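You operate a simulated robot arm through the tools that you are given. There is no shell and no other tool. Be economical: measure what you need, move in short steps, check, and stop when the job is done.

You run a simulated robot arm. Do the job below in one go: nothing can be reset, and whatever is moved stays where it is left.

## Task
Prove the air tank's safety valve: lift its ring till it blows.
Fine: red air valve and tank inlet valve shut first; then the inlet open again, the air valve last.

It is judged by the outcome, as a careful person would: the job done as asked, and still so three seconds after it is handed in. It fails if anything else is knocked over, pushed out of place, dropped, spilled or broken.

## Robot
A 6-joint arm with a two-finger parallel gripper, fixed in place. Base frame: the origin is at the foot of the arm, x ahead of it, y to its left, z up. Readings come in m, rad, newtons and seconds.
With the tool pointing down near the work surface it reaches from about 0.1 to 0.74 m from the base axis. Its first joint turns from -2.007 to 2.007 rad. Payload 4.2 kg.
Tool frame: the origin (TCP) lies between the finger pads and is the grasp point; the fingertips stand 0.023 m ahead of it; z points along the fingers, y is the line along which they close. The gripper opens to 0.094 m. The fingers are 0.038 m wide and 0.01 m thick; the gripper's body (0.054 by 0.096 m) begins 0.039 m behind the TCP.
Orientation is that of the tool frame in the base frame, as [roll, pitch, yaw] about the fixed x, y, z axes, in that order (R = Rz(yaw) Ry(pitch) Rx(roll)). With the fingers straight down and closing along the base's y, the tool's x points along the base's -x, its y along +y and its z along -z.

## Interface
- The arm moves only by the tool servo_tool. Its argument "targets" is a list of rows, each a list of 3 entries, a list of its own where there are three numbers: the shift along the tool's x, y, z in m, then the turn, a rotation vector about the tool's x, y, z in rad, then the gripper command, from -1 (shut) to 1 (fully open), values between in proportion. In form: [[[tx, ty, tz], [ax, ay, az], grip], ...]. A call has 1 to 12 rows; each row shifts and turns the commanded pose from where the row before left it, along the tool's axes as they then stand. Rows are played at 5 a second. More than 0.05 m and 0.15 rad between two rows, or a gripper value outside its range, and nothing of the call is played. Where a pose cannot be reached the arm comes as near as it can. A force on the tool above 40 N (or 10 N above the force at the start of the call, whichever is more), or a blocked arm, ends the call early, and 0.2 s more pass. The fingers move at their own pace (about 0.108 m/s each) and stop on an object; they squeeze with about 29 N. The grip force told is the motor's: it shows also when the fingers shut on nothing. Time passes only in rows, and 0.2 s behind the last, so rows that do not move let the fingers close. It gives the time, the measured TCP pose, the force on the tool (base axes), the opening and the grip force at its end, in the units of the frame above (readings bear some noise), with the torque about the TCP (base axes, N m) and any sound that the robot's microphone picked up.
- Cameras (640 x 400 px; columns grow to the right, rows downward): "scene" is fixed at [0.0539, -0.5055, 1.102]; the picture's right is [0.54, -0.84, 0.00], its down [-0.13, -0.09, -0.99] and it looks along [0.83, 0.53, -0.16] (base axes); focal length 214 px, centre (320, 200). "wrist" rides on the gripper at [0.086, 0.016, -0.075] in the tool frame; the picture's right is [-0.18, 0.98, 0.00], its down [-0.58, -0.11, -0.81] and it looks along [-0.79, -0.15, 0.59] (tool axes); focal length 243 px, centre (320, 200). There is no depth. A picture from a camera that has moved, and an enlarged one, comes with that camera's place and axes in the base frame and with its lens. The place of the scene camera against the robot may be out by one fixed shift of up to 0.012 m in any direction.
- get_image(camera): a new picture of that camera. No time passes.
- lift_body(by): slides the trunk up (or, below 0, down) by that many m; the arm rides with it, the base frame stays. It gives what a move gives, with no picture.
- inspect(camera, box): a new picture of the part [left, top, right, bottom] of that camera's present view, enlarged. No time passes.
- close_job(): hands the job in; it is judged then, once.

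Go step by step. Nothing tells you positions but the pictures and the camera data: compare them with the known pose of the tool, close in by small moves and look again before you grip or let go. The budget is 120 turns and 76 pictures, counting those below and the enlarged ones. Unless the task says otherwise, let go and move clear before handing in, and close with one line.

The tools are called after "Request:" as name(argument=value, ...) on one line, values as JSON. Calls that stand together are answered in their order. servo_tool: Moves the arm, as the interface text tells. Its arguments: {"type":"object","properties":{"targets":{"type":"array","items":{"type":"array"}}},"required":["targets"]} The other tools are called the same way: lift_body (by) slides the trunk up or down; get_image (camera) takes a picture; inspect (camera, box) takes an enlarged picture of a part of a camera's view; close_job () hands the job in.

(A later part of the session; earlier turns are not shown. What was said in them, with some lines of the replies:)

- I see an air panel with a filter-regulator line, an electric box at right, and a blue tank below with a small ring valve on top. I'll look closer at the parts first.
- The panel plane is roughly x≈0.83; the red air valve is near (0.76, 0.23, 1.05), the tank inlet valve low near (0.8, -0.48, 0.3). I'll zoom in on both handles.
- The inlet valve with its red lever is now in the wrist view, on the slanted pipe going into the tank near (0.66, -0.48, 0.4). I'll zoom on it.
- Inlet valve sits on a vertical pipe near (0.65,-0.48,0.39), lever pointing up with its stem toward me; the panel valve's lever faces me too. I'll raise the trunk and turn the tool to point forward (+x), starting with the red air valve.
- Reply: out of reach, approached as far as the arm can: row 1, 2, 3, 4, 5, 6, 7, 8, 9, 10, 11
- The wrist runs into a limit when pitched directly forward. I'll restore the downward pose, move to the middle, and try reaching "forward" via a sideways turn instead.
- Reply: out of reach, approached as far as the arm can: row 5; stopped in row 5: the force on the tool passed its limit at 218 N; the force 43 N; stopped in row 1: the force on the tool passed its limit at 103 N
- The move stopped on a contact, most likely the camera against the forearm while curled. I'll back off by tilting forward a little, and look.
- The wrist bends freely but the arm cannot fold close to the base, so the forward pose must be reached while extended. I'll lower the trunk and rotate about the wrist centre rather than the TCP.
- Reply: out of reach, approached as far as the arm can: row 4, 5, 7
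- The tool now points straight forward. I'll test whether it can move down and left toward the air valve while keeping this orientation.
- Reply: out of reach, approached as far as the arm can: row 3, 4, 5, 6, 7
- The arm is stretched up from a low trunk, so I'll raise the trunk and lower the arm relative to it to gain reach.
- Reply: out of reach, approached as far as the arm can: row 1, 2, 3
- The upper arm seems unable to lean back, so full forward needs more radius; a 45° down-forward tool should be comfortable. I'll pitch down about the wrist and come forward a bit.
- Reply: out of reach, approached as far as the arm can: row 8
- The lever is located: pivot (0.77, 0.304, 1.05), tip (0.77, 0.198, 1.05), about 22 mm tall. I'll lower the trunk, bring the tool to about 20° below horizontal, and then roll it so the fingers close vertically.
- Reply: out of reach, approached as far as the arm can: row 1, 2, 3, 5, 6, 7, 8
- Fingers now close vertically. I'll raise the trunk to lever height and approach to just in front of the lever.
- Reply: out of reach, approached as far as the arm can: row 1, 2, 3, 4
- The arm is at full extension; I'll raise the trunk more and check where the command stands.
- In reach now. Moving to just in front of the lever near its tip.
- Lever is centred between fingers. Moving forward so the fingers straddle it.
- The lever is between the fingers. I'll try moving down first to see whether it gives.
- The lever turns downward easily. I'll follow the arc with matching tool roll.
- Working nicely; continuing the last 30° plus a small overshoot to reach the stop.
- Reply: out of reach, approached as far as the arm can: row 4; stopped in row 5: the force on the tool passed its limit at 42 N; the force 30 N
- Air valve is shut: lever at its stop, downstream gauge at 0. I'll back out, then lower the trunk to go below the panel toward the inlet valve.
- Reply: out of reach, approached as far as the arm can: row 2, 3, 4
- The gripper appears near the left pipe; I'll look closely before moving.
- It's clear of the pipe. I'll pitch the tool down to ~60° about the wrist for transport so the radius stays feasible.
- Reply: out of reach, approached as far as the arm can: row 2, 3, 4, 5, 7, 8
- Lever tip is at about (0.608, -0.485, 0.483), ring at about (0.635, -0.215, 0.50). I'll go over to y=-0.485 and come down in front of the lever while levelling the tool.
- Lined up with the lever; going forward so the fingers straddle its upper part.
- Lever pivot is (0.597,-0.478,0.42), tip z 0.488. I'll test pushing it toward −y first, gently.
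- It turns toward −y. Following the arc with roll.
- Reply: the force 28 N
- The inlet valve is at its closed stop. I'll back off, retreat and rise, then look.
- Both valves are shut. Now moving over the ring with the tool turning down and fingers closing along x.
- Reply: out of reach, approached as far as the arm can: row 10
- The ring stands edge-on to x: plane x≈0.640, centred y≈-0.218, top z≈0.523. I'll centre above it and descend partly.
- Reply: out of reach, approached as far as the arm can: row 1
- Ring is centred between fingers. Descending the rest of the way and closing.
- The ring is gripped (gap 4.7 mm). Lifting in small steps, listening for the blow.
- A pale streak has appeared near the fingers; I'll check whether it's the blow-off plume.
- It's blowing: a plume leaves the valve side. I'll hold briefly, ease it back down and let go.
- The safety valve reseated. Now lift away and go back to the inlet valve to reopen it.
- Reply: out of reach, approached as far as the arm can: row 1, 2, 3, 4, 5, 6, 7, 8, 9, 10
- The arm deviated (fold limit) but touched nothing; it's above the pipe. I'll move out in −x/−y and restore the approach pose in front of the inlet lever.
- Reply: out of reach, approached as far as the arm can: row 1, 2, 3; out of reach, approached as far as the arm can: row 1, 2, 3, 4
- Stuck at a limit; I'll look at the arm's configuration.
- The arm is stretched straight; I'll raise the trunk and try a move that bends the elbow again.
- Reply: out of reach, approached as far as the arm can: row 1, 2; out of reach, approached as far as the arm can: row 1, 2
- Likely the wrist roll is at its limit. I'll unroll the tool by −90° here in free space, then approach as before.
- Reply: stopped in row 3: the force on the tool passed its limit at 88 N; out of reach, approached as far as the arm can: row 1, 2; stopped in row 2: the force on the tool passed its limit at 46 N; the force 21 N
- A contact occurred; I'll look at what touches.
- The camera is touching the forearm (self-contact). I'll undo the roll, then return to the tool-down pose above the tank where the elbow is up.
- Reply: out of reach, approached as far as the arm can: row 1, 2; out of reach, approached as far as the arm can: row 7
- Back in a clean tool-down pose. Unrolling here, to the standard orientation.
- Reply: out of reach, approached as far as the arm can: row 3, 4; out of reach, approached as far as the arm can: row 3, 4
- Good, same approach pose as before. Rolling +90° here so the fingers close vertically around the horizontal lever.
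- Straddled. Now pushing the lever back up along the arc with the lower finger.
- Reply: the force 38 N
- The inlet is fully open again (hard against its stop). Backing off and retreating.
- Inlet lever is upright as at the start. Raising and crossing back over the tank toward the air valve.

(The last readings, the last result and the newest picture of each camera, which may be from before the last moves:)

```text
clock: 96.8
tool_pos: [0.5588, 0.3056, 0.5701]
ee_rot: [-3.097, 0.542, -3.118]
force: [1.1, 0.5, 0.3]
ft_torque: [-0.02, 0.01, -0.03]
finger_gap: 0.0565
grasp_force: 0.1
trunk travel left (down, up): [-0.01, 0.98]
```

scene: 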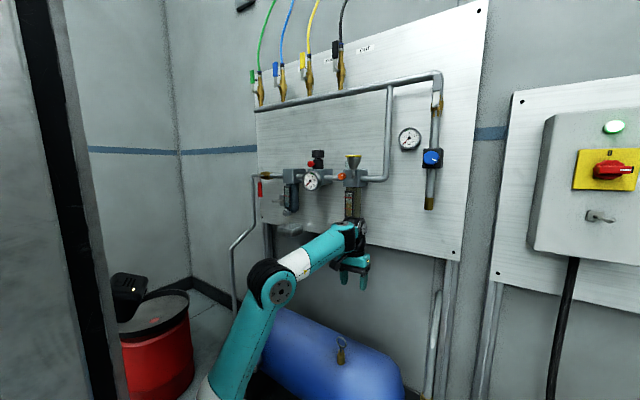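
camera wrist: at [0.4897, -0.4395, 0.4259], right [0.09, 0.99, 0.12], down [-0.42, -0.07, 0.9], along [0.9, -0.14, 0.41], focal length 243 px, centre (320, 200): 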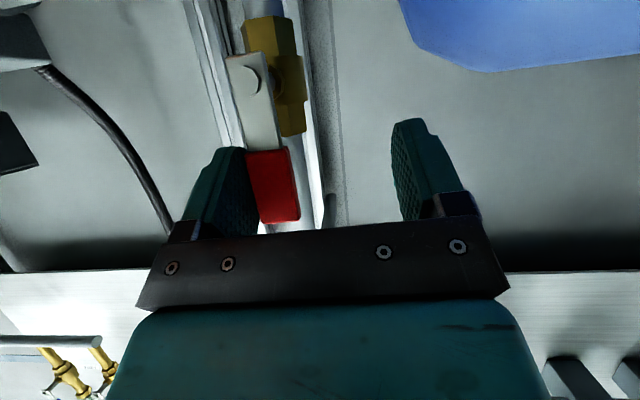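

Request:
servo_tool(targets=[[[-0.0159, 0.003, -0.0074], [0, -0.0875, 0], 0.2], [[-0.0164, 0.003, -0.006], [0, -0.0875, 0], 0.2], [[-0.0169, 0.003, -0.0045], [0, -0.0875, 0], 0.2], [[-0.0172, 0.003, -0.003], [0, -0.0875, 0], 0.2], [[-0.0174, 0.003, -0.0015], [0, -0.0875, 0], 0.2], [[-0.0175, 0.003, 0], [0, -0.0875, 0], 0.2], [[-0.0174, 0.003, 0.0016], [0, -0.0875, 0], 0.2], [[-0.0172, 0.003, 0.0031], [0, -0.0875, 0], 0.2]])

Request:
lift_body(by=0.28)

Request:
get_image(camera="wrist")

```text
clock: 98.6
tool_pos: [0.6402, 0.3333, 0.6856]
ee_rot: [-3.016, 1.239, -3.02]
force: [-0.3, -0.4, 0.1]
ft_torque: [0.01, 0.01, -0.01]
finger_gap: 0.0567
grasp_force: 0.0
trunk travel left (down, up): [-0.01, 0.98]
```

```text
clock: 101.4
tool_pos: [0.6391, 0.3339, 0.9651]
ee_rot: [-3.017, 1.239, -3.021]
force: [-0.6, 0.1, -0.5]
ft_torque: [-0.01, 0.0, 0.01]
finger_gap: 0.0564
grasp_force: 0.1
trunk travel left (down, up): [-0.29, 0.7]
```

```text
9 pictures are left
camera wrist: at [0.5401, 0.3473, 0.9062], right [0.06, 0.99, 0.13], down [-0.57, -0.08, 0.82], along [0.82, -0.12, 0.56], focal length 243 px, centre (320, 200)
```

wrist: 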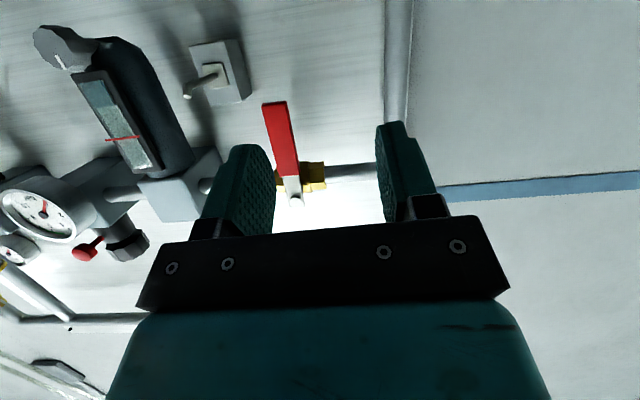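

The air lever hangs at y≈0.29, pivot z≈1.05. Centring and straddling it.

Request:
servo_tool(targets=[[[0, -0.022, 0], [0, 0, 0], 0.4], [[0, -0.022, 0.003], [0, 0, 0], 0.4], [[-0.0107, 0, 0.025], [0, 0, 0], 0.4], [[-0.0107, 0, 0.025], [0, 0, 0], 0.4], [[-0.0107, 0, 0.025], [0, 0, 0], 0.4], [[-0.0107, 0, 0.025], [0, 0, 0], 0.4]])

Request:
get_image(camera="wrist")

```text
clock: 102.8
tool_pos: [0.7484, 0.2876, 0.9704]
ee_rot: [-3.016, 1.239, -3.021]
force: [0.7, -0.9, 1.2]
ft_torque: [0.03, 0.01, 0.02]
finger_gap: 0.0657
grasp_force: 0.1
out of reach, approached as far as the arm can: row 6
trunk travel left (down, up): [-0.29, 0.7]
```

```text
8 pictures are left
camera wrist: at [0.6495, 0.3015, 0.9118], right [0.06, 0.99, 0.13], down [-0.57, -0.08, 0.81], along [0.82, -0.12, 0.56], focal length 243 px, centre (320, 200)
```

wrist: 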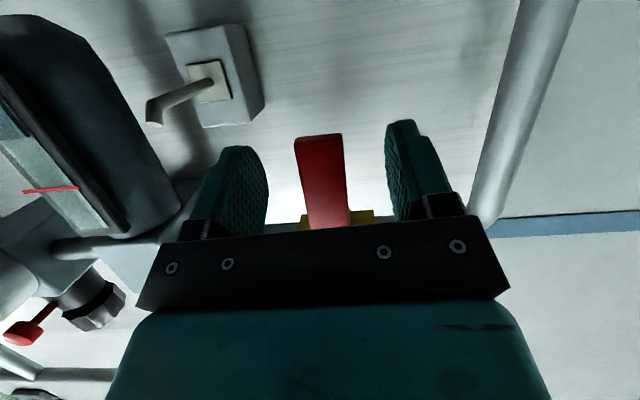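

Centred. I'll raise the trunk slightly for reach, then push the lever along the arc to the right and up.

Request:
lift_body(by=0.03)

Request:
servo_tool(targets=[[[0.0132, -0.0073, 0.0046], [0, 0, 0], 0.2], [[0.0132, -0.0073, 0.0046], [0, 0, 0], 0.2], [[-0.0045, -0.0094, -0.0016], [0, 0, -0.131], 0.2], [[-0.0033, -0.0099, -0.0016], [0, 0, -0.131], 0.2], [[-0.0019, -0.0103, -0.0016], [0, 0, -0.131], 0.2], [[-0.0006, -0.0104, -0.0016], [0, 0, -0.131], 0.2]])

Request:
get_image(camera="wrist")

```text
clock: 103.6
tool_pos: [0.7489, 0.2893, 1.0006]
ee_rot: [-3.018, 1.239, -3.022]
force: [0.2, 0.6, 0.2]
ft_torque: [0.01, 0.02, 0.01]
finger_gap: 0.066
grasp_force: 0.0
trunk travel left (down, up): [-0.32, 0.67]
```

```text
clock: 105.0
tool_pos: [0.7478, 0.236, 0.9939]
ee_rot: [-2.136, 0.921, -2.051]
force: [0.6, 0.7, -0.1]
ft_torque: [-0.01, 0.01, -0.01]
finger_gap: 0.0568
grasp_force: 0.4
trunk travel left (down, up): [-0.32, 0.67]
```

```text
7 pictures are left
camera wrist: at [0.6508, 0.2036, 0.9403], right [-0.11, 0.93, -0.35], down [-0.58, 0.23, 0.78], along [0.81, 0.29, 0.52], focal length 243 px, centre (320, 200)
```

wrist: 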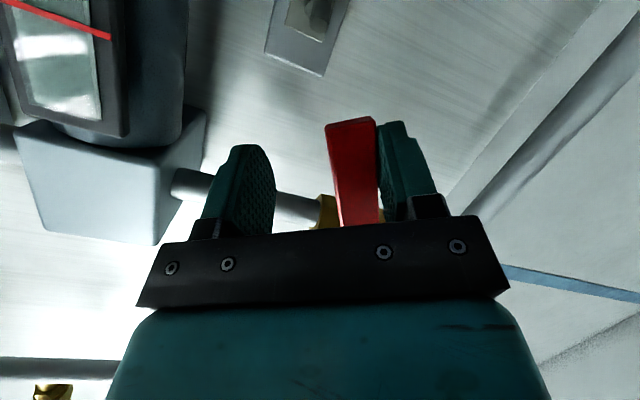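

Request:
servo_tool(targets=[[[-0.0044, -0.0092, -0.0029], [0, 0, -0.131], 0.2], [[-0.0031, -0.0097, -0.0029], [0, 0, -0.131], 0.2], [[-0.0018, -0.01, -0.0029], [0, 0, -0.131], 0.2], [[-0.0005, -0.0102, -0.0029], [0, 0, -0.12], 0.2], [[-0.0045, -0.009, -0.0035], [0, 0, -0.11], 0.2], [[-0.0033, -0.0094, -0.0035], [0, 0, -0.11], 0.2], [[-0.002, -0.0099, -0.0035], [0, 0, -0.11], 0.2]])

Request:
get_image(camera="wrist")

```text
clock: 106.6
tool_pos: [0.7481, 0.2125, 1.0611]
ee_rot: [-1.903, 0.15, -1.635]
force: [-0.4, 0.5, -1.8]
ft_torque: [-0.03, 0.02, -0.03]
finger_gap: 0.0572
grasp_force: 1.0
trunk travel left (down, up): [-0.32, 0.67]
```

```text
6 pictures are left
camera wrist: at [0.6666, 0.1301, 1.0574], right [-0.3, 0.34, -0.89], down [-0.69, 0.56, 0.45], along [0.66, 0.75, 0.07], focal length 243 px, centre (320, 200)
```

wrist: 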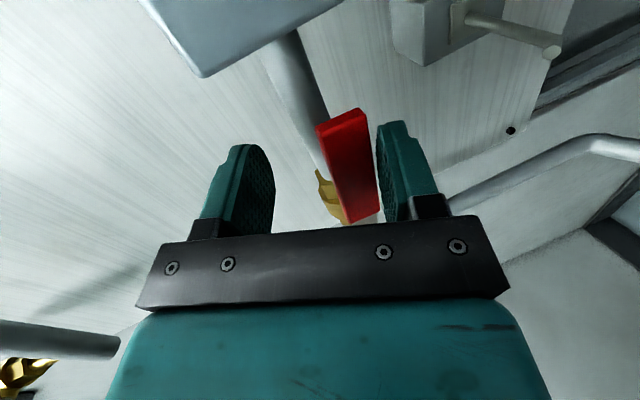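

Nearly level; pushing up to the open stop.

Request:
servo_tool(targets=[[[-0.0008, -0.0056, -0.002], [0, 0, -0.06], 0.2], [[-0.0005, -0.0056, -0.002], [0, 0, -0.06], 0.2], [[0, -0.0056, -0.002], [0, 0, 0], 0.2], [[0, -0.0056, -0.002], [0, 0, 0], 0.2]])

```text
clock: 107.6
tool_pos: [0.7485, 0.2127, 1.075]
ee_rot: [-1.907, 0.038, -1.595]
force: [2.2, 0.1, -27.3]
ft_torque: [-0.54, -0.09, -0.07]
finger_gap: 0.0677
grasp_force: 12.9
out of reach, approached as far as the arm can: row 4
trunk travel left (down, up): [-0.32, 0.67]
```

At the stop. Back off and retreat, then check the panel.

Request:
servo_tool(targets=[[[0, 0.0085, 0.003], [0, 0, 0], 0.3], [[0, 0.0085, 0.003], [0, 0, 0], 0.3], [[0, 0.0105, -0.03], [0, 0, 0], 0.3], [[0, 0.0105, -0.03], [0, 0, 0], 0.3], [[0, 0.0105, -0.03], [0, 0, 0], 0.3]])

Request:
inspect(camera="scene", box=[230, 140, 326, 200])

Request:
get_image(camera="scene")

```text
clock: 108.8
tool_pos: [0.6671, 0.2324, 1.0823]
ee_rot: [-1.905, 0.036, -1.601]
force: [0.4, 0.7, 0.9]
ft_torque: [-0.03, 0.0, 0.02]
finger_gap: 0.0608
grasp_force: 0.1
out of reach, approached as far as the arm can: row 3, 4, 5
trunk travel left (down, up): [-0.32, 0.67]
```

```text
6.67 times, centred on (278, 170) of scene
camera zoom: at [0.0539, -0.5055, 1.102], right [0.54, -0.84, 0.0], down [-0.13, -0.09, -0.99], along [0.83, 0.53, -0.16], focal length 1430 px, centre (600, 400)
```

zoom: 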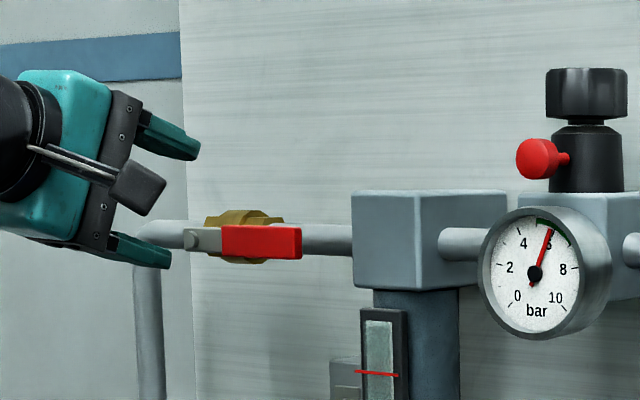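

```text
4 pictures are left
```

scene: 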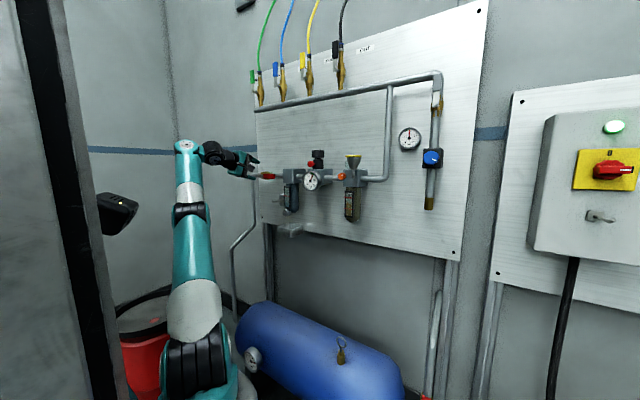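

The air lever is level again and the pressure is back. The ring is seated, the inlet lever is upright, and the gripper is clear, so I'm handing in.

Request:
close_job()

```text
The job is handed in.
```

The safety valve blew when I lifted its ring, with the red air valve and tank inlet valve shut first; it reseated on release, then I reopened the inlet and, last, the air valve.
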